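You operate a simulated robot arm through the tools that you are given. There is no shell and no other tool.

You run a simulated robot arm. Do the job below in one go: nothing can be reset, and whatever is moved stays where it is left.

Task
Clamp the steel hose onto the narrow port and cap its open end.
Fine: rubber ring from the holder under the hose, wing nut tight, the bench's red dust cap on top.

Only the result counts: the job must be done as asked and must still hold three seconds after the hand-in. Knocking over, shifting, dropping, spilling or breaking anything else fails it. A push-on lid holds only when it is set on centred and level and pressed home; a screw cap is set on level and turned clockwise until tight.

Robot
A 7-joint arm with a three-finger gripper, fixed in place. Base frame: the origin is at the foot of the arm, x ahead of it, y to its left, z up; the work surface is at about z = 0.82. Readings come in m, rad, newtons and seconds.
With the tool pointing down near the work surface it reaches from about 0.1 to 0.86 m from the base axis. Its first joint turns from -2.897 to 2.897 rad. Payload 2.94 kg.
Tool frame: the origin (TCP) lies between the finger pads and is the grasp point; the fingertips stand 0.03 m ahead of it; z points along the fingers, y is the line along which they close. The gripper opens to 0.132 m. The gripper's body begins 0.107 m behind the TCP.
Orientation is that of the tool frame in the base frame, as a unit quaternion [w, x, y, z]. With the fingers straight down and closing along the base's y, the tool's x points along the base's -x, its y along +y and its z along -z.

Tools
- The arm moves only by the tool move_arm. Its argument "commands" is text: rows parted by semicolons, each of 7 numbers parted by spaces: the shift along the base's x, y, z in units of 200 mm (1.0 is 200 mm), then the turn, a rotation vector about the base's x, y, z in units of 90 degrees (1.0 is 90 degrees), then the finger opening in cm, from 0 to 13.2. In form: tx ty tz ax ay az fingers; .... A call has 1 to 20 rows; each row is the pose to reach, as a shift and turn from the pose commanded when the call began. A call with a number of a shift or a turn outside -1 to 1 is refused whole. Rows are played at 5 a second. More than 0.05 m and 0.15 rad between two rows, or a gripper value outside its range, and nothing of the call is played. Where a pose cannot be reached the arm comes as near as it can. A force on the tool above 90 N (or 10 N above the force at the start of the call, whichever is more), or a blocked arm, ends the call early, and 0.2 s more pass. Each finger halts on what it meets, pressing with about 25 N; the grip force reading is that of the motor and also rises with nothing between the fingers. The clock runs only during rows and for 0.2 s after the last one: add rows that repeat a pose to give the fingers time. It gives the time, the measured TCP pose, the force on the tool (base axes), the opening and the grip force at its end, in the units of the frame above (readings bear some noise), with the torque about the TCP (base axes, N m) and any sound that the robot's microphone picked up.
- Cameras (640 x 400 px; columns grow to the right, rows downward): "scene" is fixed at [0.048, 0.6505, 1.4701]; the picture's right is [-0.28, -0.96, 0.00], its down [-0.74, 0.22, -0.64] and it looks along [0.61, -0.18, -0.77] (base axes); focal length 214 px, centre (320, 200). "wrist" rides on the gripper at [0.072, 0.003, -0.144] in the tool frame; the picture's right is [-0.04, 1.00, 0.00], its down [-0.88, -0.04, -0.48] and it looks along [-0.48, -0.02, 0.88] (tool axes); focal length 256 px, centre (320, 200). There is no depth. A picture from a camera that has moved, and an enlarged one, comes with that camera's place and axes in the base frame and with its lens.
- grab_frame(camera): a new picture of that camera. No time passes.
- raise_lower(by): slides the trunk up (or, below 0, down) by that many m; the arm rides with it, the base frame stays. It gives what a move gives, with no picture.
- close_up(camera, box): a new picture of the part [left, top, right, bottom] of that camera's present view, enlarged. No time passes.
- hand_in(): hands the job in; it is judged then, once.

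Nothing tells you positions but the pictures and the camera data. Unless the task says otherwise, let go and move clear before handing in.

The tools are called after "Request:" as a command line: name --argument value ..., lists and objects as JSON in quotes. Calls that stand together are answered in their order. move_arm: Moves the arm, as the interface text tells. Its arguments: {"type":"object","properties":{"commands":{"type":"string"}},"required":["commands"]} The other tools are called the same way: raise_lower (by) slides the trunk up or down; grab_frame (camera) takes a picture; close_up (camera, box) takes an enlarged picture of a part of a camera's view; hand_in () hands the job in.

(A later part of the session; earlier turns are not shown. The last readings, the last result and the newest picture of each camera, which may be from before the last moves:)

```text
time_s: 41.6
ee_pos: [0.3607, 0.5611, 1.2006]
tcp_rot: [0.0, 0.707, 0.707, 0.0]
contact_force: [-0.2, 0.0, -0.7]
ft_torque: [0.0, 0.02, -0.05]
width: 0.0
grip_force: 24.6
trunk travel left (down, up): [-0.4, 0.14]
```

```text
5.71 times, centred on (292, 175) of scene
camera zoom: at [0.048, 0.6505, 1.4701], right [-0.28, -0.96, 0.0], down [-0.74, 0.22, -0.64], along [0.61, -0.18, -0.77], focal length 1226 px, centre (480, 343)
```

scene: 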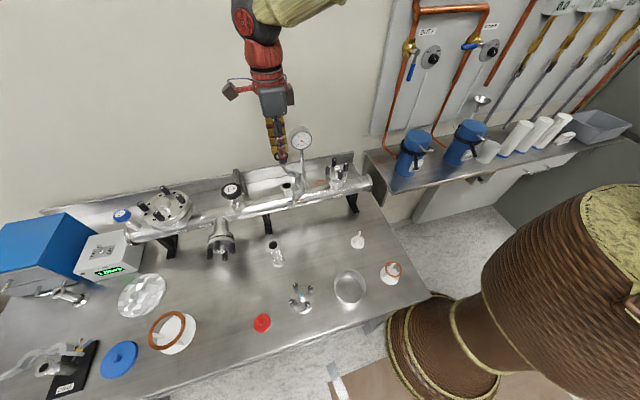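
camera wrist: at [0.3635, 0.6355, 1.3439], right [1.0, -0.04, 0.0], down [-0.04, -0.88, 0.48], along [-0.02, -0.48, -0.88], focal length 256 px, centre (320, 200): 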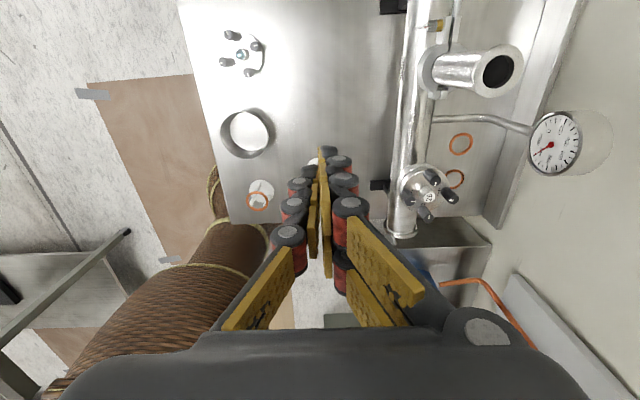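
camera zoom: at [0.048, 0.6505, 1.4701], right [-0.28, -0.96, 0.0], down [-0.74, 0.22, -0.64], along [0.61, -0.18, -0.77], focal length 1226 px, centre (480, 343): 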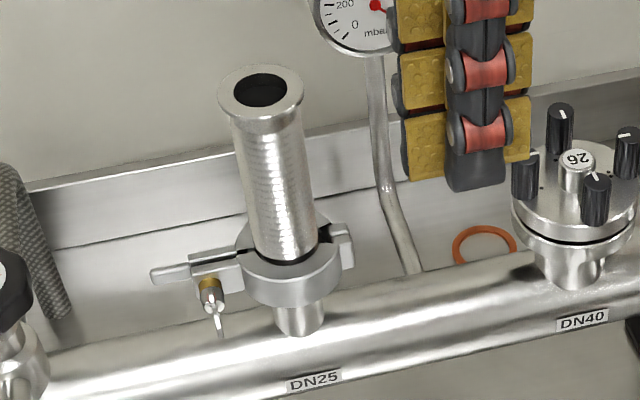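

Request:
close_up --camera "scene" --box '[268, 175, 316, 205]'

Request:
close_up --camera "wrist" --box '[400, 10, 528, 110]'

```text
13.33 times, centred on (292, 190) of scene
camera zoom: at [0.048, 0.6505, 1.4701], right [-0.28, -0.96, 0.0], down [-0.74, 0.22, -0.64], along [0.61, -0.18, -0.77], focal length 2860 px, centre (693, 333)
```

zoom: 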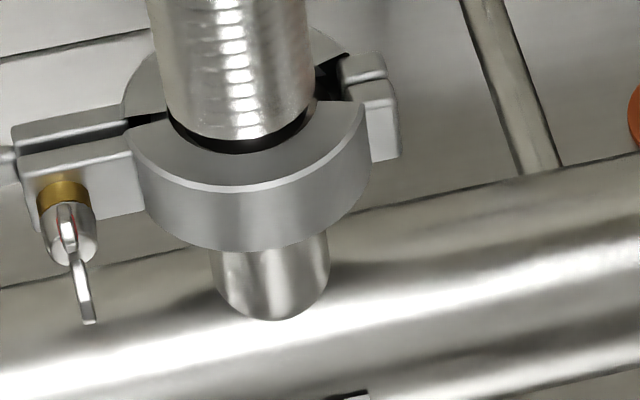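

```text
4.00 times, centred on (464, 60) of wrist
camera zoom: at [0.3635, 0.6355, 1.3439], right [1.0, -0.04, 0.0], down [-0.04, -0.88, 0.48], along [-0.02, -0.48, -0.88], focal length 1024 px, centre (-256, 760)
```

zoom: 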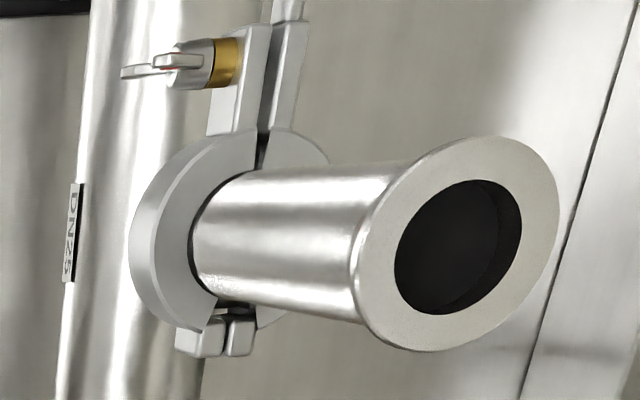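

The hose is upright and the clamp is closed around both flanges. The wing nut's axis is along x at about (0.49, 0.6645, 0.998) with its wings vertical. Next I turn the gripper to point along +x (camera on top) in free space.

Request:
move_arm --commands "0 0.03 0 0.055 -0.055 -0.055 1; 0 0.06 0 0.11 -0.11 -0.11 2; 0 0.09 0 0.165 -0.165 -0.165 3; 0 0.12 -0.03 0.22 -0.22 -0.22 3; 0 0.15 -0.06 0.275 -0.275 -0.275 3; 0 0.18 -0.1 0.33 -0.33 -0.33 3; 0 0.21 -0.14 0.385 -0.385 -0.385 3; 0 0.24 -0.18 0.44 -0.44 -0.44 3; 0 0.27 -0.22 0.495 -0.495 -0.495 3; 0 0.3 -0.26 0.55 -0.55 -0.55 3; 0 0.33 -0.3 0.605 -0.605 -0.605 3; 0 0.36 -0.35 0.66 -0.66 -0.66 3; 0 0.39 -0.4 0.715 -0.715 -0.715 3; 0 0.4 -0.5 0.7698 -0.7698 -0.7698 3; 0 0.4 -0.5 0.7698 -0.7698 -0.7698 3"

Request:
grab_frame --camera "wrist"

Request:
grab_frame --camera "scene"

```text
time_s: 44.8
ee_pos: [0.3797, 0.6357, 1.1151]
tcp_rot: [0.002, 0.706, -0.018, 0.708]
contact_force: [0.2, -0.5, -0.1]
ft_torque: [0.02, -0.02, 0.0]
width: 0.0298
grip_force: 0.1
out of reach, approached as far as the arm can: row 3, 4, 5, 6, 7, 8
trunk travel left (down, up): [-0.4, 0.14]
```

```text
taken
camera wrist: at [0.2332, 0.6371, 1.1867], right [-0.03, -1.0, -0.06], down [-0.47, 0.07, -0.88], along [0.88, 0.01, -0.47], focal length 256 px, centre (320, 200)
```

wrist: 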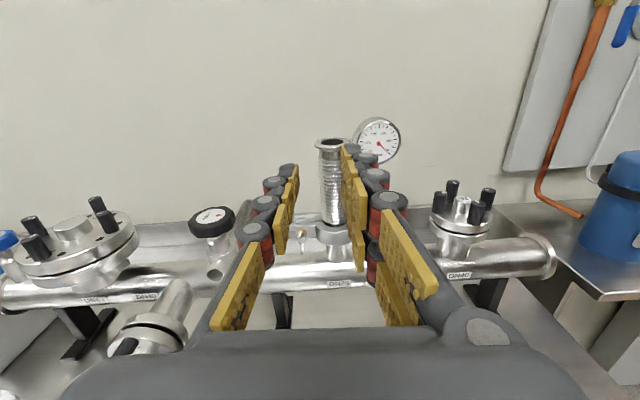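

```text
taken
```

scene: 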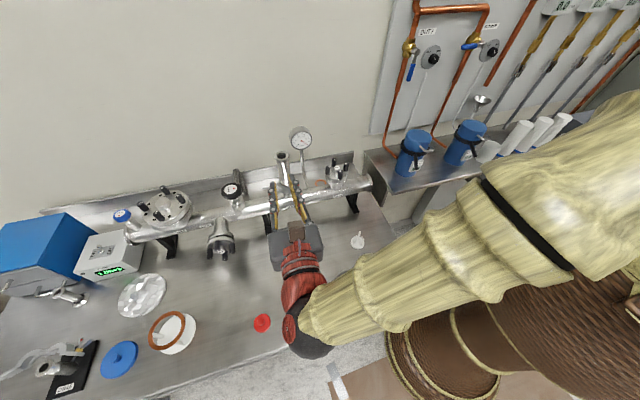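

The orientation is nearly reached. A hold command lets it settle, then I look at the wing nut.

Request:
move_arm --commands "0 0 0 0 0 0 3; 0 0 0 0 0 0 3"

Request:
close_up --camera "wrist" --box '[270, 190, 370, 270]'

Request:
close_up --camera "scene" --box '[240, 150, 336, 220]'

```text
time_s: 45.4
ee_pos: [0.3784, 0.637, 1.1131]
tcp_rot: [0.003, 0.706, -0.015, 0.708]
contact_force: [-0.3, 0.0, 0.4]
ft_torque: [0.01, -0.02, -0.02]
width: 0.0299
grip_force: 0.1
trunk travel left (down, up): [-0.4, 0.14]
```

```text
5.00 times, centred on (320, 230) of wrist
camera zoom: at [0.2335, 0.6372, 1.1848], right [-0.03, -1.0, -0.06], down [-0.47, 0.07, -0.88], along [0.88, 0.0, -0.47], focal length 1280 px, centre (320, 50)
```

zoom: 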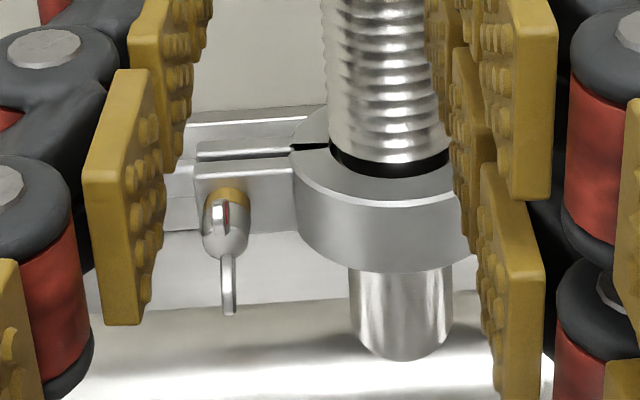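

```text
5.71 times, centred on (288, 185) of scene
camera zoom: at [0.048, 0.6505, 1.4701], right [-0.28, -0.96, 0.0], down [-0.74, 0.22, -0.64], along [0.61, -0.18, -0.77], focal length 1226 px, centre (503, 286)
```

zoom: 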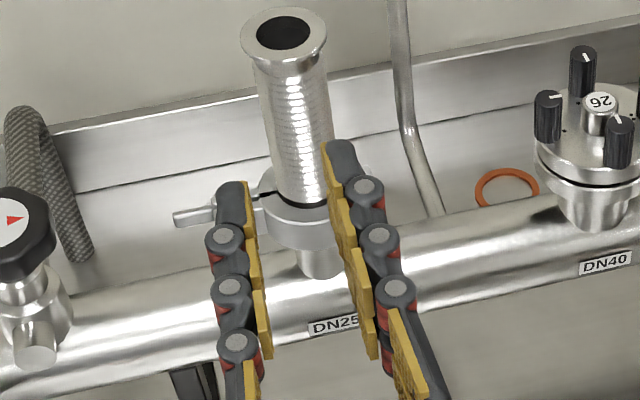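

The wings lie in a vertical plane, so fingers closing along y will grip them. I'm moving to in front of the nut axis with small orientation corrections.

Request:
move_arm --commands "0 0.04 -0.15 -0.004 0 0.005 3; 0 0.08 -0.3 -0.008 0 0.01 3; 0 0.12 -0.45 -0.011 0 0.016 3; 0 0.1375 -0.575 -0.011 0 0.016 3; 0.1 0.1375 -0.575 -0.011 0 0.016 3; 0.15 0.1375 -0.575 -0.011 0 0.016 3; 0.15 0.1375 -0.575 -0.011 0 0.016 3"

Request:
grab_frame --camera "wrist"

Request:
close_up --camera "wrist" --box '[270, 130, 370, 210]'

Request:
close_up --camera "scene" --box '[246, 160, 326, 220]'

```text
time_s: 47.0
ee_pos: [0.3887, 0.6701, 0.9841]
tcp_rot: [-0.003, 0.707, 0.017, 0.707]
contact_force: [0.4, -0.4, 0.5]
ft_torque: [0.0, 0.0, 0.03]
width: 0.0299
grip_force: 0.1
trunk travel left (down, up): [-0.4, 0.14]
```

```text
taken
camera wrist: at [0.2448, 0.6652, 1.0569], right [0.03, -1.0, -0.02], down [-0.48, 0.01, -0.88], along [0.88, 0.04, -0.48], focal length 256 px, centre (320, 200)
```

wrist: 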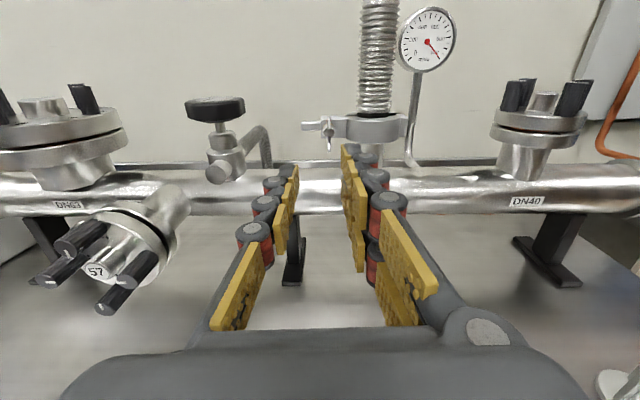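

```text
5.00 times, centred on (320, 170) of wrist
camera zoom: at [0.2448, 0.6652, 1.0569], right [0.03, -1.0, -0.02], down [-0.48, 0.01, -0.88], along [0.88, 0.04, -0.48], focal length 1280 px, centre (320, 350)
```

zoom: 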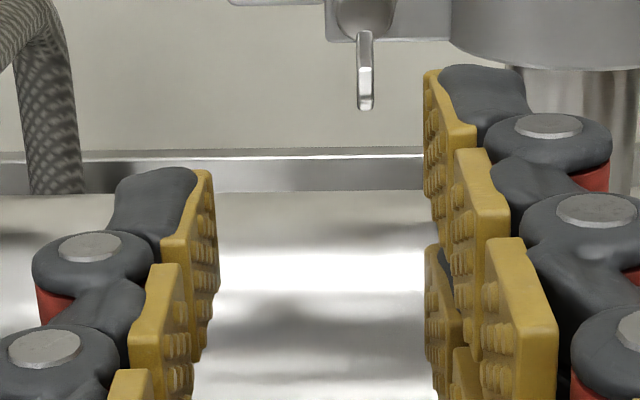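

```text
6.67 times, centred on (286, 190) of scene
camera zoom: at [0.048, 0.6505, 1.4701], right [-0.28, -0.96, 0.0], down [-0.74, 0.22, -0.64], along [0.61, -0.18, -0.77], focal length 1430 px, centre (547, 267)
```

zoom: 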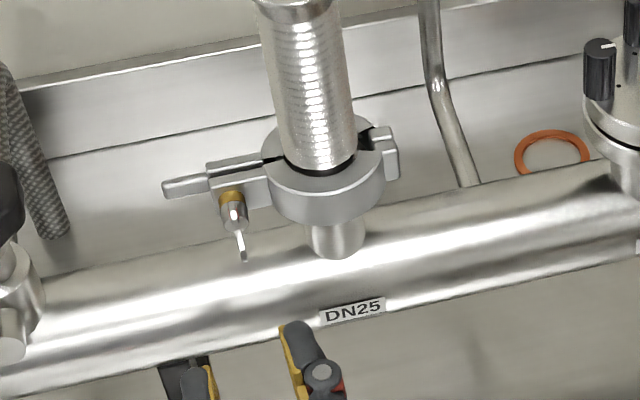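

Request:
move_arm --commands "0 -0.015 0.065 0.011 0 -0.016 3; 0.1 -0.015 0.065 0.011 0 -0.016 3; 0.17 -0.015 0.065 0.011 0 -0.016 3; 0.17 -0.015 0.065 0.011 0 -0.016 3"

Request:
grab_frame --camera "wrist"

Request:
close_up --camera "wrist" --box '[270, 130, 370, 210]'

Request:
close_up --camera "scene" --box '[246, 160, 326, 220]'

```text
time_s: 48.0
ee_pos: [0.4256, 0.6657, 0.999]
tcp_rot: [-0.002, 0.707, 0.002, 0.707]
contact_force: [0.4, 0.9, -0.2]
ft_torque: [0.06, 0.01, 0.03]
width: 0.0301
grip_force: 0.0
trunk travel left (down, up): [-0.4, 0.14]
```

```text
taken
camera wrist: at [0.2812, 0.6637, 1.071], right [0.0, -1.0, -0.04], down [-0.48, 0.04, -0.88], along [0.88, 0.02, -0.48], focal length 256 px, centre (320, 200)
```

wrist: 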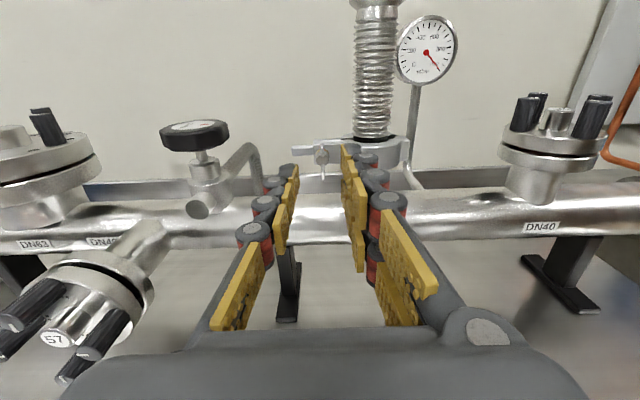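

```text
5.00 times, centred on (320, 170) of wrist
camera zoom: at [0.2812, 0.6637, 1.071], right [0.0, -1.0, -0.04], down [-0.48, 0.04, -0.88], along [0.88, 0.02, -0.48], focal length 1280 px, centre (320, 350)
```

zoom: 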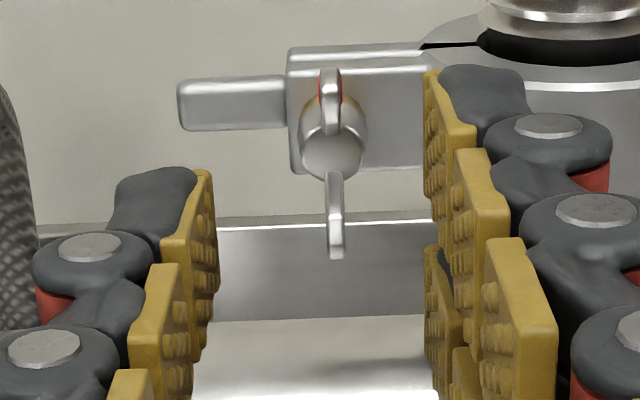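

```text
6.67 times, centred on (286, 190) of scene
camera zoom: at [0.048, 0.6505, 1.4701], right [-0.28, -0.96, 0.0], down [-0.74, 0.22, -0.64], along [0.61, -0.18, -0.77], focal length 1430 px, centre (547, 267)
```

zoom: 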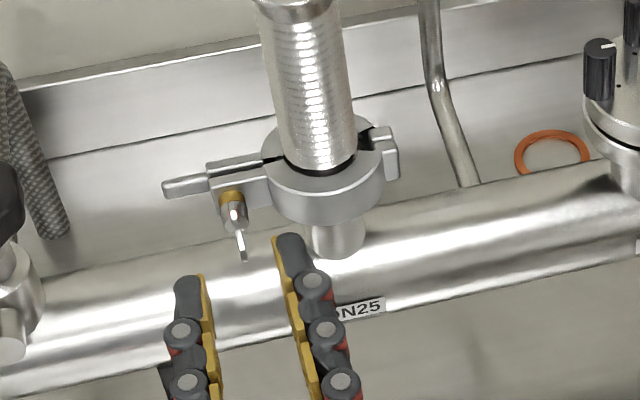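

The nut is centred at y ≈ 0.6635, z ≈ 0.998 with wings spanning about ±15 mm vertically. I advance so the fingertips overlap the wings, then close.

Request:
move_arm --commands "0.05 -0.011 -0.005 0 0 0 3; 0.1 -0.011 -0.005 0 0 0 3; 0.142 -0.011 -0.005 0 0 0 3; 0.142 -0.011 -0.005 0 0 0 3"

Request:
close_up --camera "wrist" --box '[270, 130, 370, 210]'

Request:
close_up --camera "scene" --box '[246, 160, 326, 220]'

```text
time_s: 49.0
ee_pos: [0.4533, 0.6634, 0.998]
tcp_rot: [0.0, 0.707, 0.0, 0.707]
contact_force: [0.2, 0.5, -0.3]
ft_torque: [0.02, 0.01, 0.01]
width: 0.0304
grip_force: 0.1
trunk travel left (down, up): [-0.4, 0.14]
```

```text
5.00 times, centred on (320, 170) of wrist
camera zoom: at [0.3094, 0.6616, 1.0704], right [0.0, -1.0, -0.04], down [-0.48, 0.04, -0.88], along [0.88, 0.02, -0.48], focal length 1280 px, centre (320, 350)
```

zoom: 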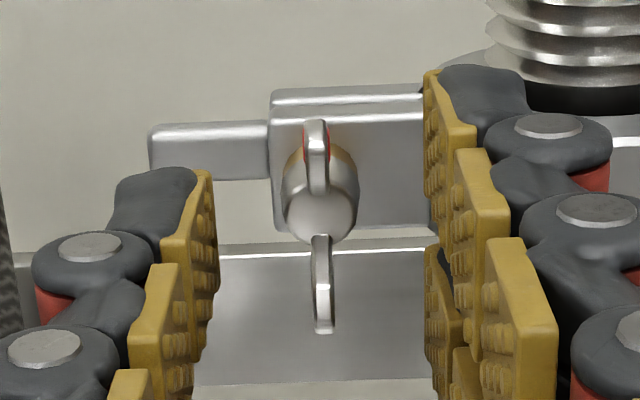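

```text
6.67 times, centred on (286, 190) of scene
camera zoom: at [0.048, 0.6505, 1.4701], right [-0.28, -0.96, 0.0], down [-0.74, 0.22, -0.64], along [0.61, -0.18, -0.77], focal length 1430 px, centre (547, 267)
```

zoom: 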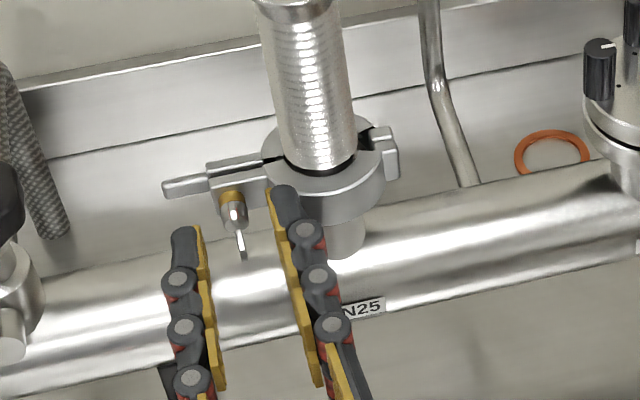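

Centred well between the pads. Closing on the wings.

Request:
move_arm --commands "0 0 0 0 0 0 2; 0 0 0 0 0 0 1; 0 0 0 0 0 0 0; 0 0 0 0 0 0 0; 0 0 0 0 0 0 0"

Request:
close_up --camera "wrist" --box '[270, 130, 370, 210]'

Request:
close_up --camera "scene" --box '[246, 160, 326, 220]'

```text
time_s: 50.2
ee_pos: [0.4542, 0.6637, 0.9987]
tcp_rot: [0.001, 0.707, -0.001, 0.707]
contact_force: [0.9, -0.4, 0.4]
ft_torque: [0.04, -0.01, 0.0]
width: 0.0059
grip_force: 32.5
trunk travel left (down, up): [-0.4, 0.14]
```

```text
5.00 times, centred on (320, 170) of wrist
camera zoom: at [0.3094, 0.6615, 1.0704], right [0.0, -1.0, -0.04], down [-0.48, 0.04, -0.88], along [0.88, 0.02, -0.48], focal length 1280 px, centre (320, 350)
```

zoom: 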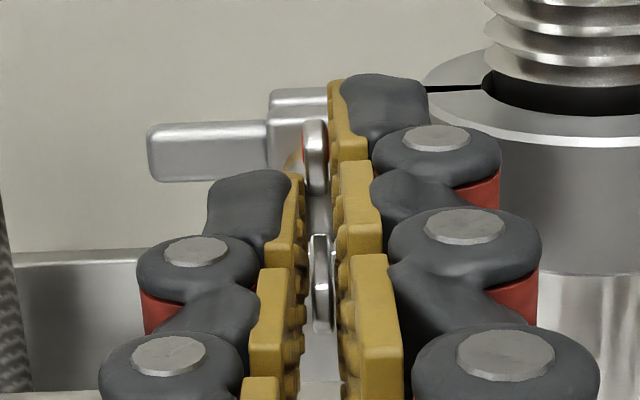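

```text
6.67 times, centred on (286, 190) of scene
camera zoom: at [0.048, 0.6505, 1.4701], right [-0.28, -0.96, 0.0], down [-0.74, 0.22, -0.64], along [0.61, -0.18, -0.77], focal length 1430 px, centre (547, 267)
```

zoom: 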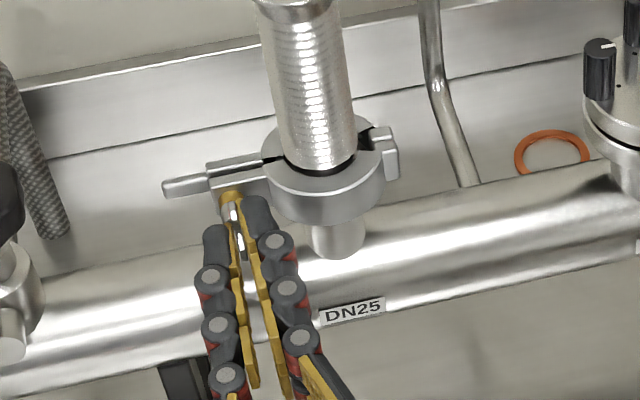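

Gripped on the wings (width 6 mm). Turning clockwise as seen from the nut side (rotation about +x), 45° first.

Request:
move_arm --commands "0 0 0 0.09 0 0 0; 0 0 0 0.18 0 0 0; 0 0 0 0.27 0 0 0; 0 0 0 0.36 0 0 0; 0 0 0 0.45 0 0 0; 0 0 0 0.5 0 0 0; 0 0 0 0.5 0 0 0"

Request:
grab_frame --camera "wrist"

Request:
close_up --camera "scene" --box '[246, 160, 326, 220]'

```text
time_s: 51.8
ee_pos: [0.4548, 0.664, 0.9979]
tcp_rot: [-0.237, 0.665, -0.244, 0.664]
contact_force: [-11.3, -38.6, -12.4]
ft_torque: [0.01, -0.33, -1.44]
width: 0.006
grip_force: 32.9
out of reach, approached as far as the arm can: row 5, 6, 7
trunk travel left (down, up): [-0.4, 0.14]
```

```text
taken
camera wrist: at [0.3096, 0.6179, 1.0526], right [-0.01, -0.74, -0.67], down [-0.47, 0.6, -0.65], along [0.88, 0.31, -0.36], focal length 256 px, centre (320, 200)
```

wrist: 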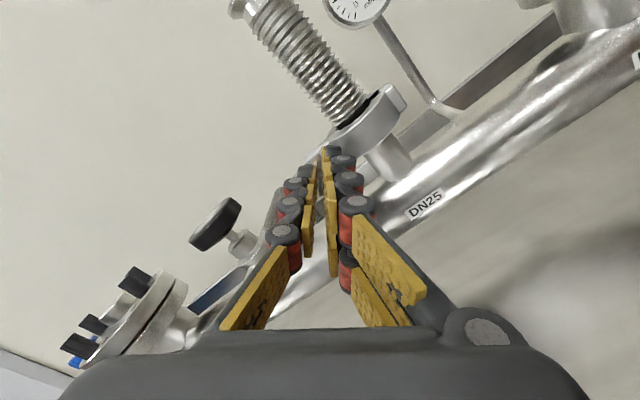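

```text
6.67 times, centred on (286, 190) of scene
camera zoom: at [0.048, 0.6505, 1.4701], right [-0.28, -0.96, 0.0], down [-0.74, 0.22, -0.64], along [0.61, -0.18, -0.77], focal length 1430 px, centre (547, 267)
```

zoom: 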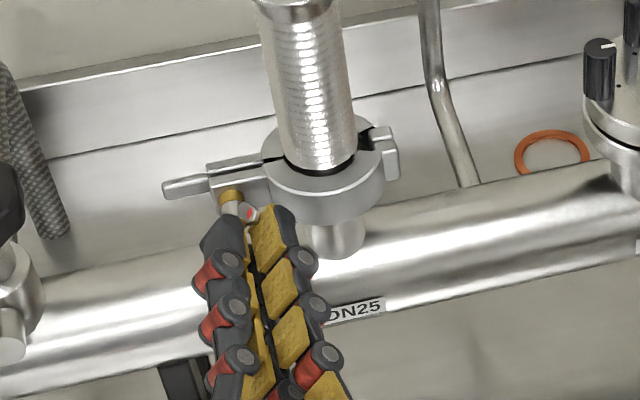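

The wrist joint's limit is at about +40°, with side load building. I'll back off slightly to unload, then release and regrip from −140° so there's a full half turn available.

Request:
move_arm --commands "0 0 0 -0.05 0 0 0; 0 0 0 -0.05 0 0 0"

```text
time_s: 52.4
ee_pos: [0.4535, 0.6649, 0.9991]
tcp_rot: [-0.21, 0.675, -0.219, 0.672]
contact_force: [-12.3, -45.9, -18.8]
ft_torque: [-0.01, -0.23, -1.63]
width: 0.0061
grip_force: 33.0
trunk travel left (down, up): [-0.4, 0.14]
```

Request:
move_arm --commands "-0.007 -0.012 -0.005 0 0 0 0; -0.007 -0.025 -0.01 0 0 0 0; -0.007 -0.025 -0.01 0 0 0 0"

```text
time_s: 53.2
ee_pos: [0.4544, 0.6636, 0.9981]
tcp_rot: [-0.213, 0.675, -0.218, 0.672]
contact_force: [-0.2, -25.9, -20.8]
ft_torque: [0.0, 0.79, -0.44]
width: 0.006
grip_force: 32.7
trunk travel left (down, up): [-0.4, 0.14]
```

Request:
move_arm --commands "0 -0.012 -0.01 0 0 0 0; 0 -0.025 -0.02 0 0 0 0; 0 -0.025 -0.02 0 0 0 0"

```text
time_s: 54.0
ee_pos: [0.4541, 0.6629, 0.9995]
tcp_rot: [-0.216, 0.673, -0.217, 0.673]
contact_force: [5.5, 1.6, -8.2]
ft_torque: [0.02, 0.98, 0.63]
width: 0.0059
grip_force: 32.6
trunk travel left (down, up): [-0.4, 0.14]
```

The side load is mostly gone. Opening and retracting along −x.

Request:
move_arm --commands "0 0 0 0 0 0 1.5; 0 0 0 0 0 0 3; 0 0 0 0 0 0 4; 0 0 0 0 0 0 4; -0.15 0 0 0 0 0 4; -0.3 0 0 0 0 0 4; -0.3 0 0 0 0 0 4"

Request:
grab_frame --camera "wrist"

Request:
close_up --camera "scene" --box '[256, 165, 320, 213]'

```text
time_s: 55.6
ee_pos: [0.3928, 0.6621, 0.9968]
tcp_rot: [-0.214, 0.674, -0.217, 0.673]
contact_force: [0.5, -0.5, -0.5]
ft_torque: [-0.02, 0.0, 0.0]
width: 0.0399
grip_force: 0.1
trunk travel left (down, up): [-0.4, 0.14]
```

```text
taken
camera wrist: at [0.2488, 0.6188, 1.0536], right [-0.01, -0.79, -0.62], down [-0.47, 0.54, -0.69], along [0.88, 0.29, -0.38], focal length 256 px, centre (320, 200)
```

wrist: 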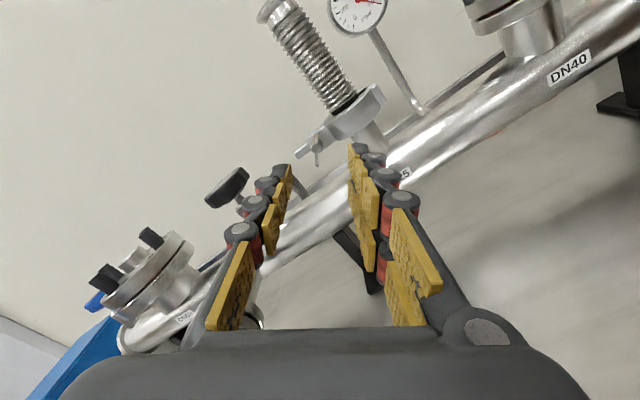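

```text
8.33 times, centred on (288, 189) of scene
camera zoom: at [0.048, 0.6505, 1.4701], right [-0.28, -0.96, 0.0], down [-0.74, 0.22, -0.64], along [0.61, -0.18, -0.77], focal length 1787 px, centre (587, 292)
```

zoom: 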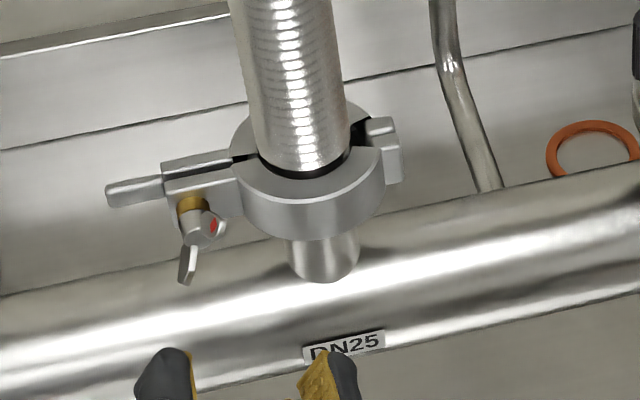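

The nut turned clockwise (the red mark moved toward −y). Now I rotate the tool back −180° in free space for a longer stroke.

Request:
move_arm --commands "0 0 0 -0.09 0 0 4; 0 0 0 -0.18 0 0 4; 0 0 0 -0.27 0 0 4; 0 0 0 -0.36 0 0 4; 0 0 0 -0.45 0 0 4; 0 0 0 -0.54 0 0 4; 0 0 0 -0.63 0 0 4; 0 0 0 -0.72 0 0 4; 0 0 0 -0.81 0 0 4; 0 0 0 -0.9 0 0 4; 0 0 0 -0.99 0 0 4; 0 0 0 -1 0 0 4"

Request:
move_arm --commands "0 0 0 -0.09 0 0 4; 0 0 0 -0.18 0 0 4; 0 0 0 -0.27 0 0 4; 0 0 0 -0.36 0 0 4; 0 0 0 -0.45 0 0 4; 0 0 0 -0.54 0 0 4; 0 0 0 -0.63 0 0 4; 0 0 0 -0.72 0 0 4; 0 0 0 -0.81 0 0 4; 0 0 0 -0.9 0 0 4; 0 0 0 -0.97 0 0 4; 0 0 0 -0.97 0 0 4"

Request:
grab_frame --camera "wrist"

Request:
grab_frame --camera "scene"

```text
time_s: 58.2
ee_pos: [0.3938, 0.66, 0.9963]
tcp_rot: [0.325, 0.627, 0.323, 0.63]
contact_force: [-0.6, -1.5, -0.1]
ft_torque: [0.03, -0.02, 0.0]
width: 0.0402
grip_force: 0.2
trunk travel left (down, up): [-0.4, 0.14]
```

```text
time_s: 60.8
ee_pos: [0.3934, 0.6599, 0.9963]
tcp_rot: [0.668, 0.23, 0.668, 0.232]
contact_force: [-0.4, 0.2, -0.4]
ft_torque: [-0.03, 0.01, -0.02]
width: 0.04
grip_force: 0.1
trunk travel left (down, up): [-0.4, 0.14]
```

```text
taken
camera wrist: at [0.2485, 0.7082, 0.9407], right [-0.01, 0.76, 0.65], down [-0.47, -0.57, 0.67], along [0.88, -0.31, 0.36], focal length 256 px, centre (320, 200)
```

wrist: 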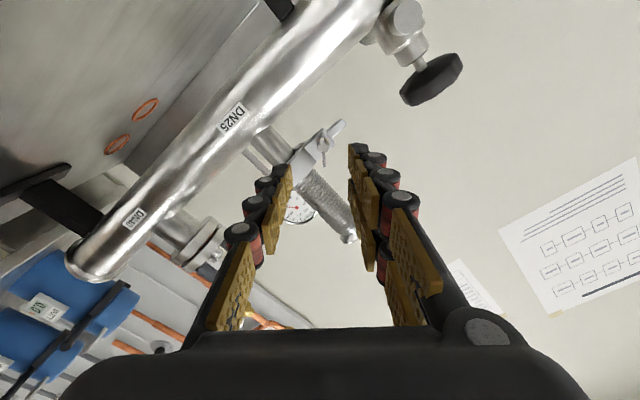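

```text
taken
```

scene: 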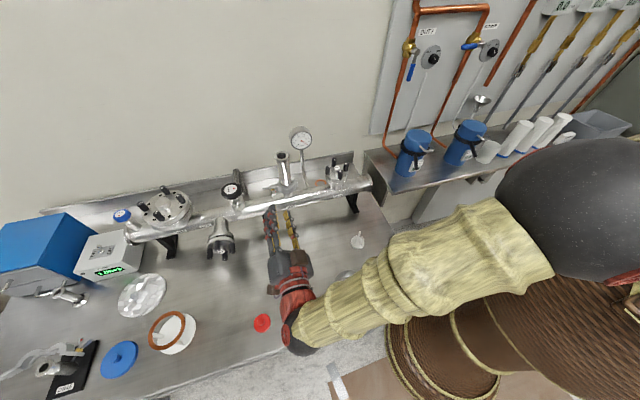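

Request:
close_up --camera "wrist" --box '[280, 110, 380, 190]'

```text
5.00 times, centred on (330, 150) of wrist
camera zoom: at [0.2485, 0.7082, 0.9407], right [-0.01, 0.76, 0.65], down [-0.47, -0.57, 0.67], along [0.88, -0.31, 0.36], focal length 1280 px, centre (270, 450)
```

zoom: 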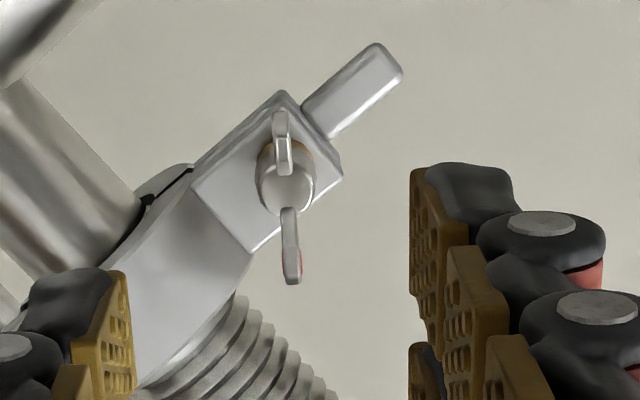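

The wing line matches the finger gap at this roll. Shifting (+2.5, +2.2) mm in y and z and advancing.

Request:
move_arm --commands "0.05 0.0125 0.011 0 0 0 3.5; 0.15 0.0125 0.011 0 0 0 3; 0.25 0.0125 0.011 0 0 0 3; 0.3 0.0125 0.011 0 0 0 3; 0.3 0.0125 0.011 0 0 0 3"

Request:
close_up --camera "wrist" --box '[270, 130, 370, 210]'

Request:
close_up --camera "scene" --box '[246, 160, 326, 220]'

```text
time_s: 62.0
ee_pos: [0.4535, 0.6624, 0.9992]
tcp_rot: [0.668, 0.23, 0.668, 0.234]
contact_force: [1.0, -0.2, -0.1]
ft_torque: [0.01, -0.03, -0.01]
width: 0.0299
grip_force: 0.1
trunk travel left (down, up): [-0.4, 0.14]
```

```text
5.00 times, centred on (320, 170) of wrist
camera zoom: at [0.3088, 0.7101, 0.9432], right [-0.01, 0.76, 0.65], down [-0.47, -0.58, 0.67], along [0.88, -0.31, 0.36], focal length 1280 px, centre (320, 350)
```

zoom: 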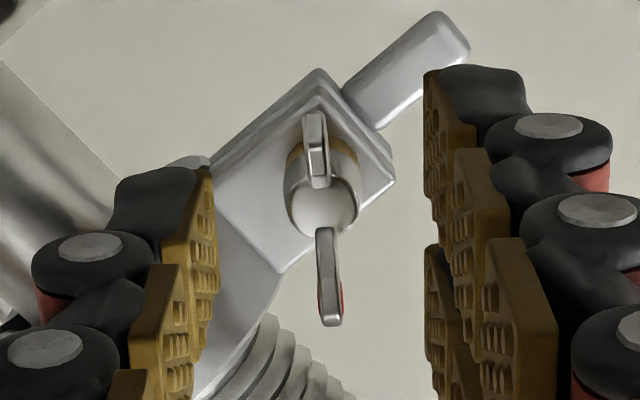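

```text
6.67 times, centred on (286, 190) of scene
camera zoom: at [0.048, 0.6505, 1.4701], right [-0.28, -0.96, 0.0], down [-0.74, 0.22, -0.64], along [0.61, -0.18, -0.77], focal length 1430 px, centre (547, 267)
```

zoom: 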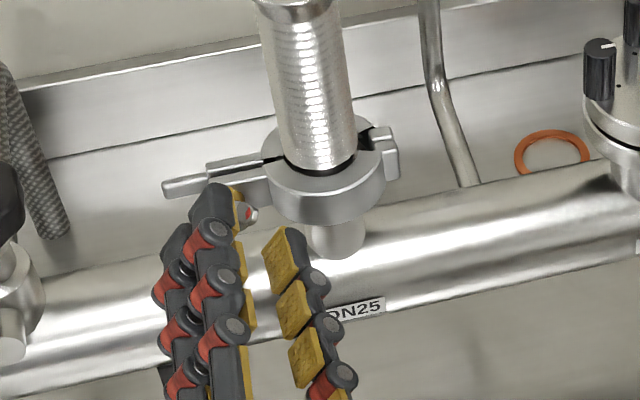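

Good alignment. Close, then turn clockwise 90° with this grip.

Request:
move_arm --commands "0 0 0 0 0 0 2; 0 0 0 0 0 0 1; 0 0 0 0 0 0 0; 0 0 0 0 0 0 0; 0 0 0 0.09 0 0 0; 0 0 0 0.18 0 0 0; 0 0 0 0.27 0 0 0; 0 0 0 0.36 0 0 0; 0 0 0 0.45 0 0 0; 0 0 0 0.45 0 0 0"

Request:
move_arm --commands "0 0 0 0.09 0 0 0; 0 0 0 0.18 0 0 0; 0 0 0 0.27 0 0 0; 0 0 0 0.36 0 0 0; 0 0 0 0.45 0 0 0; 0 0 0 0.45 0 0 0"

Request:
close_up --camera "scene" --box '[246, 160, 326, 220]'

```text
time_s: 64.2
ee_pos: [0.453, 0.6613, 0.999]
tcp_rot: [0.547, 0.447, 0.546, 0.451]
contact_force: [2.7, 4.0, 2.5]
ft_torque: [-0.01, -0.02, 0.43]
width: 0.0059
grip_force: 32.3
trunk travel left (down, up): [-0.4, 0.14]
```

```text
time_s: 65.6
ee_pos: [0.4538, 0.6629, 0.9987]
tcp_rot: [0.359, 0.609, 0.356, 0.611]
contact_force: [4.4, 1.6, -4.0]
ft_torque: [0.0, -0.1, 0.36]
width: 0.0061
grip_force: 32.5
trunk travel left (down, up): [-0.4, 0.14]
```

```text
6.67 times, centred on (286, 190) of scene
camera zoom: at [0.048, 0.6505, 1.4701], right [-0.28, -0.96, 0.0], down [-0.74, 0.22, -0.64], along [0.61, -0.18, -0.77], focal length 1430 px, centre (547, 267)
```

zoom: 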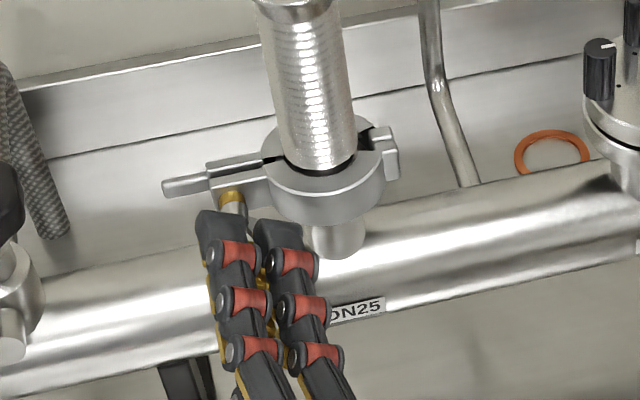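

Low forces and the nut is turning with the tool. Continuing another ~90°.

Request:
move_arm --commands "0 0 0 0.09 0 0 0; 0 0 0 0.18 0 0 0; 0 0 0 0.27 0 0 0; 0 0 0 0.36 0 0 0; 0 0 0 0.45 0 0 0; 0 0 0 0.54 0 0 0; 0 0 0 0.63 0 0 0; 0 0 0 0.72 0 0 0; 0 0 0 0.81 0 0 0; 0 0 0 0.9 0 0 0; 0 0 0 0.98 0 0 0; 0 0 0 0.98 0 0 0"

Request:
close_up --camera "scene" --box '[246, 160, 326, 220]'

```text
time_s: 68.2
ee_pos: [0.4523, 0.6624, 0.9961]
tcp_rot: [-0.165, 0.688, -0.169, 0.686]
contact_force: [-8.5, 4.3, -14.6]
ft_torque: [-1.15, 0.15, 0.03]
width: 0.0136
grip_force: 40.3
trunk travel left (down, up): [-0.4, 0.14]
```

```text
6.67 times, centred on (286, 190) of scene
camera zoom: at [0.048, 0.6505, 1.4701], right [-0.28, -0.96, 0.0], down [-0.74, 0.22, -0.64], along [0.61, -0.18, -0.77], focal length 1430 px, centre (547, 267)
```

zoom: 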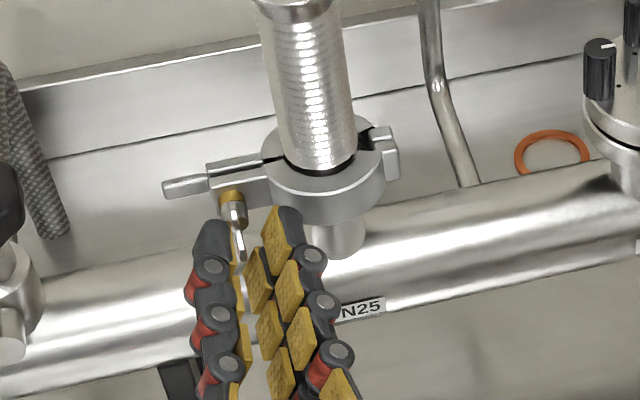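

Now there's a resisting torque of −1.15 N·m and the fingers wedged on the wings: the nut has come up tight with its wings vertical. I'll realign to the wings, then re-apply torque to confirm.

Request:
move_arm --commands "0 0 0 -0.08 0 0 0; 0 0 0 -0.16 0 0 0; 0 0 0 -0.23 0 0 0; 0 0 0 -0.23 0 0 0"

Request:
grab_frame --camera "wrist"

Request:
close_up --camera "wrist" --box '[270, 130, 370, 210]'

Request:
close_up --camera "scene" --box '[256, 165, 320, 213]'

```text
time_s: 69.2
ee_pos: [0.453, 0.664, 0.9977]
tcp_rot: [-0.037, 0.706, -0.042, 0.706]
contact_force: [-3.9, 4.0, -16.3]
ft_torque: [-0.9, 0.44, 0.07]
width: 0.006
grip_force: 33.8
trunk travel left (down, up): [-0.4, 0.14]
```

```text
taken
camera wrist: at [0.3093, 0.654, 1.0684], right [-0.01, -0.99, -0.16], down [-0.48, 0.14, -0.87], along [0.88, 0.07, -0.47], focal length 256 px, centre (320, 200)
```

wrist: 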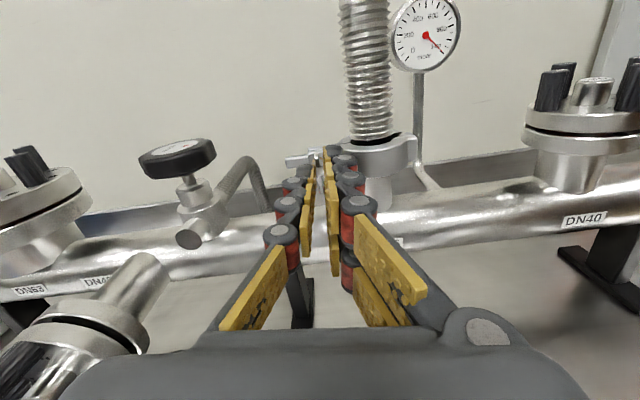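

```text
5.00 times, centred on (320, 170) of wrist
camera zoom: at [0.3093, 0.654, 1.0684], right [-0.01, -0.99, -0.16], down [-0.48, 0.14, -0.87], along [0.88, 0.07, -0.47], focal length 1280 px, centre (320, 350)
```

zoom: 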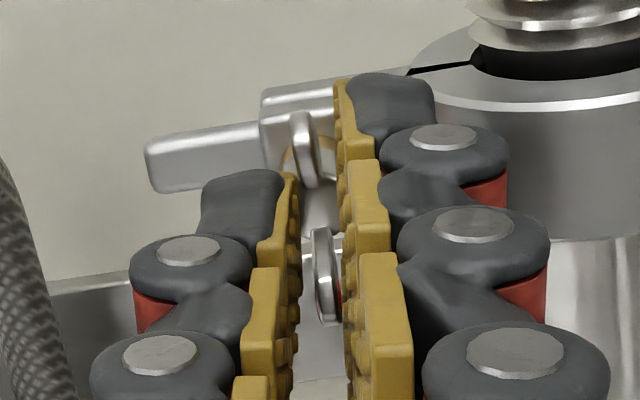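

```text
8.33 times, centred on (288, 189) of scene
camera zoom: at [0.048, 0.6505, 1.4701], right [-0.28, -0.96, 0.0], down [-0.74, 0.22, -0.64], along [0.61, -0.18, -0.77], focal length 1787 px, centre (587, 292)
```

zoom: 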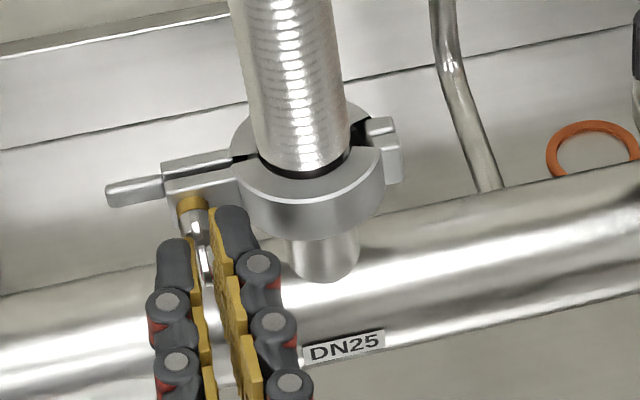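

The nut resists at about −0.9 N·m even with a flat grip. One more push clockwise to see whether it still moves.

Request:
move_arm --commands "0 0 0 0.06 0 0 0; 0 0 0 0.1 0 0 0; 0 0 0 0.1 0 0 0; 0 0 0 0.1 0 0 0"

Request:
close_up --camera "wrist" --box '[270, 130, 370, 210]'

```text
time_s: 70.2
ee_pos: [0.4531, 0.6624, 0.9978]
tcp_rot: [-0.095, 0.7, -0.097, 0.701]
contact_force: [-7.7, -3.5, -11.3]
ft_torque: [-1.01, -0.04, -0.18]
width: 0.0094
grip_force: 37.1
trunk travel left (down, up): [-0.4, 0.14]
```

```text
5.00 times, centred on (320, 170) of wrist
camera zoom: at [0.3088, 0.6425, 1.0662], right [-0.01, -0.95, -0.31], down [-0.47, 0.28, -0.84], along [0.88, 0.14, -0.45], focal length 1280 px, centre (320, 350)
```

zoom: 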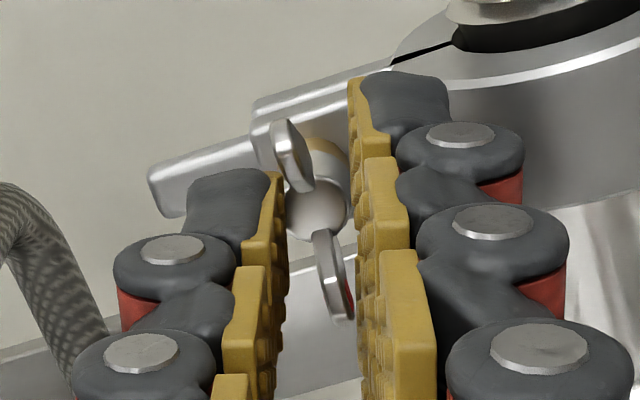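

The nut no longer moves; it's tight. Releasing and retracting along −x.

Request:
move_arm --commands "0 0 0 -0.03 0 0 0.8; 0 0 0 -0.06 0 0 2; 0 0 0 -0.06 0 0 3; 0 0 0 -0.06 0 0 4; 0 0 0 -0.06 0 0 4; -0.15 0 0 -0.06 0 0 4; -0.3 0 0 -0.06 0 0 4; -0.45 0 0.1 -0.06 0 0 4; -0.45 0 0.1 -0.06 0 0 4"

Request:
grab_frame --camera "wrist"

Request:
close_up --camera "scene" --box '[256, 140, 336, 210]'

Request:
close_up --camera "scene" --box '[268, 175, 316, 205]'

```text
time_s: 72.2
ee_pos: [0.3797, 0.651, 1.0087]
tcp_rot: [-0.049, 0.704, -0.07, 0.705]
contact_force: [-0.8, 0.1, -0.1]
ft_torque: [0.05, -0.03, 0.0]
width: 0.0399
grip_force: 0.0
trunk travel left (down, up): [-0.4, 0.14]
```

```text
taken
camera wrist: at [0.2352, 0.6412, 1.0798], right [-0.03, -0.98, -0.21], down [-0.47, 0.2, -0.86], along [0.88, 0.07, -0.47], focal length 256 px, centre (320, 200)
```

wrist: 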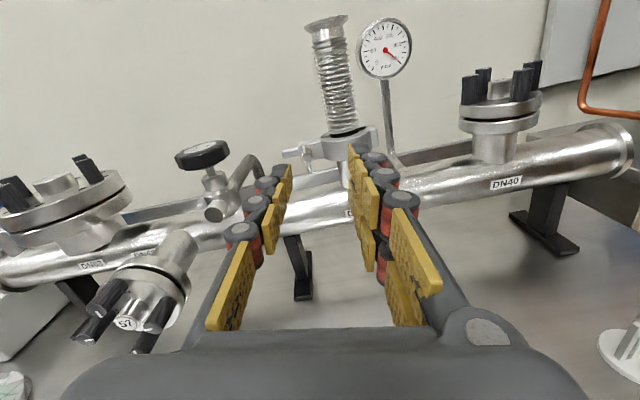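

```text
5.71 times, centred on (296, 175) of scene
camera zoom: at [0.048, 0.6505, 1.4701], right [-0.28, -0.96, 0.0], down [-0.74, 0.22, -0.64], along [0.61, -0.18, -0.77], focal length 1226 px, centre (457, 343)
```

zoom: 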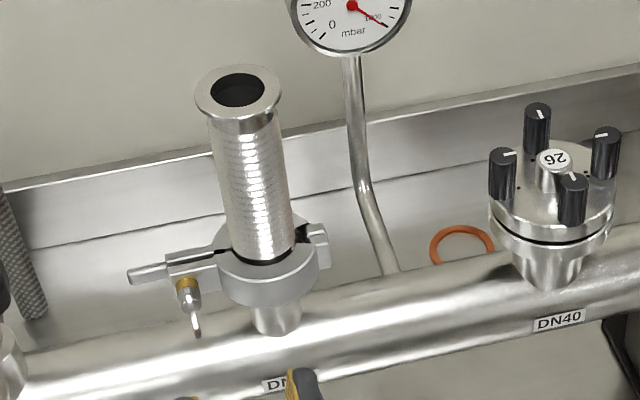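

```text
13.33 times, centred on (292, 190) of scene
camera zoom: at [0.048, 0.6505, 1.4701], right [-0.28, -0.96, 0.0], down [-0.74, 0.22, -0.64], along [0.61, -0.18, -0.77], focal length 2860 px, centre (693, 333)
```

zoom: 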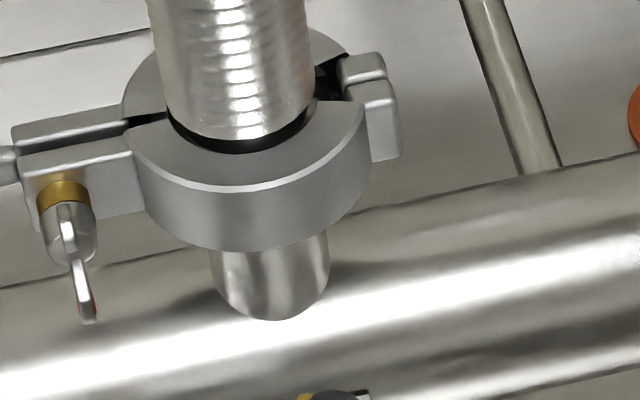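

The clamp is tight, the hose is upright, and the red-marked wing is turned exactly half a turn. Now I swing the tool back to pointing down in free space, for the red cap.

Request:
move_arm --commands "0 0 0.07 -0.056 0.0487 0.0575 4; 0 0 0.14 -0.112 0.0974 0.115 4; 0 0 0.21 -0.168 0.1462 0.1724 4; 0 0 0.28 -0.2239 0.1949 0.2299 4; 0 0 0.35 -0.2799 0.2436 0.2874 4; 0 0 0.42 -0.3359 0.2923 0.3449 4; 0 0 0.49 -0.3919 0.341 0.4024 4; 0 0 0.56 -0.4479 0.3898 0.4598 4; 0 0 0.63 -0.5039 0.4385 0.5173 4; 0 0 0.7 -0.5599 0.4872 0.5748 4; 0 0 0.77 -0.6159 0.5359 0.6323 4; 0 0 0.84 -0.6718 0.5846 0.6898 4; 0 0 0.91 -0.7278 0.6334 0.7472 4; 0 0 0.95 -0.7838 0.6821 0.8047 4; 0 0 0.95 -0.8398 0.7308 0.8622 4; 0 0 0.95 -0.8398 0.7308 0.8622 4"

Request:
grab_frame --camera "wrist"

Request:
grab_frame --camera "scene"

```text
time_s: 75.6
ee_pos: [0.3488, 0.6315, 1.1771]
tcp_rot: [0.094, 0.707, 0.698, 0.066]
contact_force: [1.3, 0.9, 0.8]
ft_torque: [-0.07, -0.07, 0.01]
width: 0.0398
grip_force: 0.1
out of reach, approached as far as the arm can: row 12, 13, 14, 15, 16
trunk travel left (down, up): [-0.4, 0.14]
```

```text
taken
camera wrist: at [0.3197, 0.7108, 1.3148], right [0.97, -0.05, 0.23], down [-0.16, -0.86, 0.49], along [0.17, -0.51, -0.84], focal length 256 px, centre (320, 200)
```

wrist: 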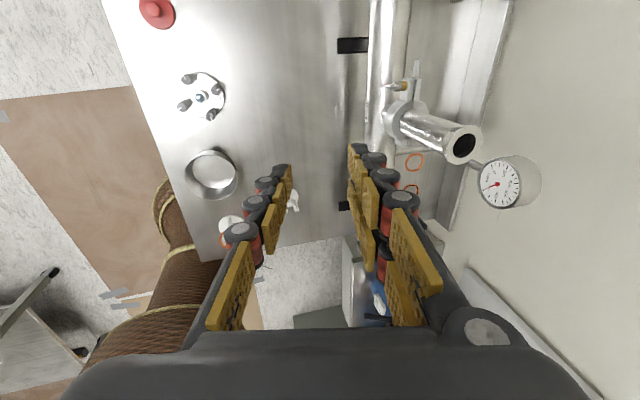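

```text
taken
```

scene: 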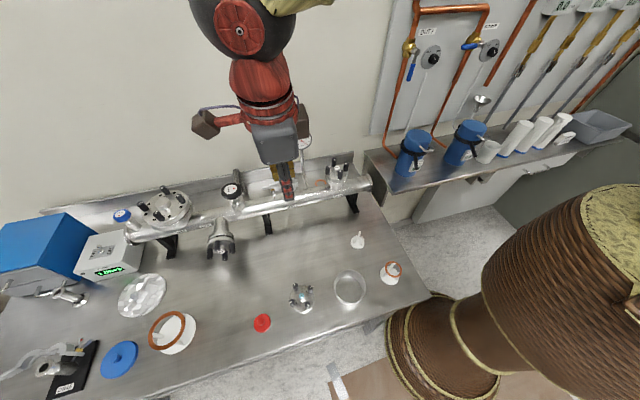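

The tool is still tilted by about 13°. I'll correct that while moving toward the cap's side.

Request:
move_arm --commands "-0.1 0.05 -0.03 0.0126 0.072 0.004 4; -0.2 0.1 -0.06 0.0252 0.144 0.0081 4; -0.3 0.2 -0.1 0.0252 0.144 0.0081 4; -0.4 0.3 -0.15 0.0252 0.144 0.0081 4; -0.4 0.3 -0.15 0.0252 0.144 0.0081 4"

Request:
grab_frame --camera "wrist"

```text
time_s: 76.8
ee_pos: [0.2575, 0.6592, 1.1217]
tcp_rot: [0.072, 0.702, 0.704, 0.078]
contact_force: [-0.6, -0.1, -0.7]
ft_torque: [0.01, -0.01, -0.01]
width: 0.0399
grip_force: 0.1
out of reach, approached as far as the arm can: row 1, 2, 3, 4, 5
trunk travel left (down, up): [-0.4, 0.14]
```

```text
taken
camera wrist: at [0.2295, 0.7318, 1.2635], right [0.98, -0.04, 0.21], down [-0.14, -0.88, 0.45], along [0.17, -0.47, -0.87], focal length 256 px, centre (320, 200)
```

wrist: 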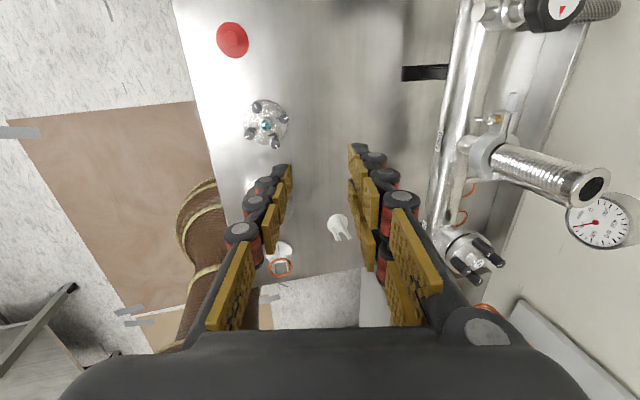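

The tilt persists because this yaw is at a wrist-joint limit in this arm posture. Turning back to the original yaw (fingers along y, camera at −x) moves away from the limit.

Request:
move_arm --commands "0 0 0 -0.01 0.0093 0.0904 4; 0 0 0 -0.0201 0.0185 0.1807 4; 0 0 0 -0.0301 0.0278 0.2711 4; 0 0 0 -0.0402 0.0371 0.3615 4; 0 0 0 -0.0502 0.0464 0.4518 4; 0 0 0 -0.0603 0.0556 0.5422 4; 0 0 0 -0.0703 0.0649 0.6325 4; 0 0 0 -0.0804 0.0742 0.7229 4; 0 0 0 -0.0904 0.0835 0.8133 4; 0 0 0 -0.1005 0.0927 0.9036 4; 0 0 0 -0.1105 0.102 0.994 4; 0 0 0 -0.1105 0.102 0.994 4; 0 0 0 -0.1105 0.102 0.994 4"

Request:
grab_frame --camera "wrist"

Request:
grab_frame --camera "scene"

```text
time_s: 79.6
ee_pos: [0.2468, 0.6309, 1.091]
tcp_rot: [0.096, 0.001, 0.995, 0.003]
contact_force: [-0.4, 0.4, -0.4]
ft_torque: [-0.03, 0.0, 0.0]
width: 0.0397
grip_force: 0.0
out of reach, approached as far as the arm can: row 1, 2, 3, 4, 5, 6, 7, 8, 9, 10, 11, 12, 13
trunk travel left (down, up): [-0.4, 0.14]
```

```text
taken
camera wrist: at [0.149, 0.6347, 1.2193], right [0.04, 1.0, 0.02], down [0.77, -0.04, 0.63], along [0.63, -0.01, -0.77], focal length 256 px, centre (320, 200)
```

wrist: 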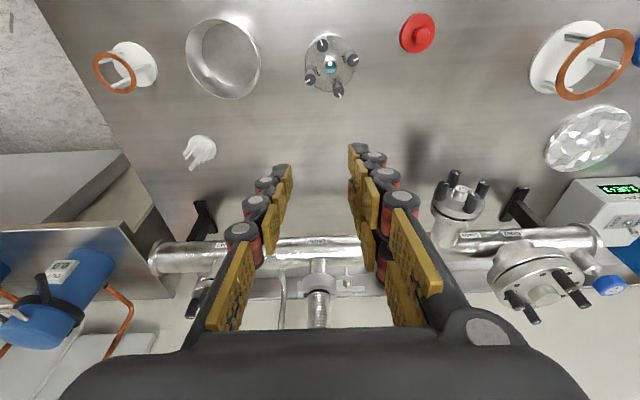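

```text
taken
```

scene: 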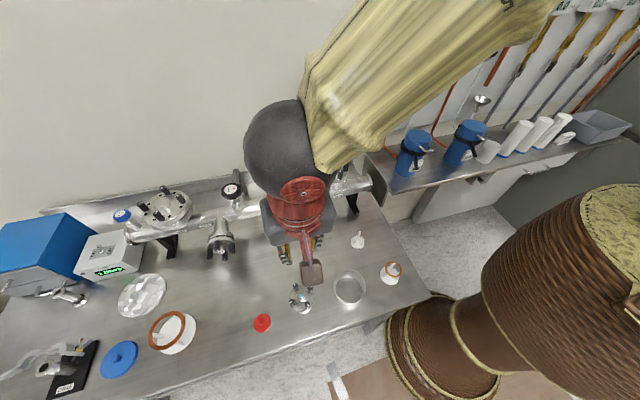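

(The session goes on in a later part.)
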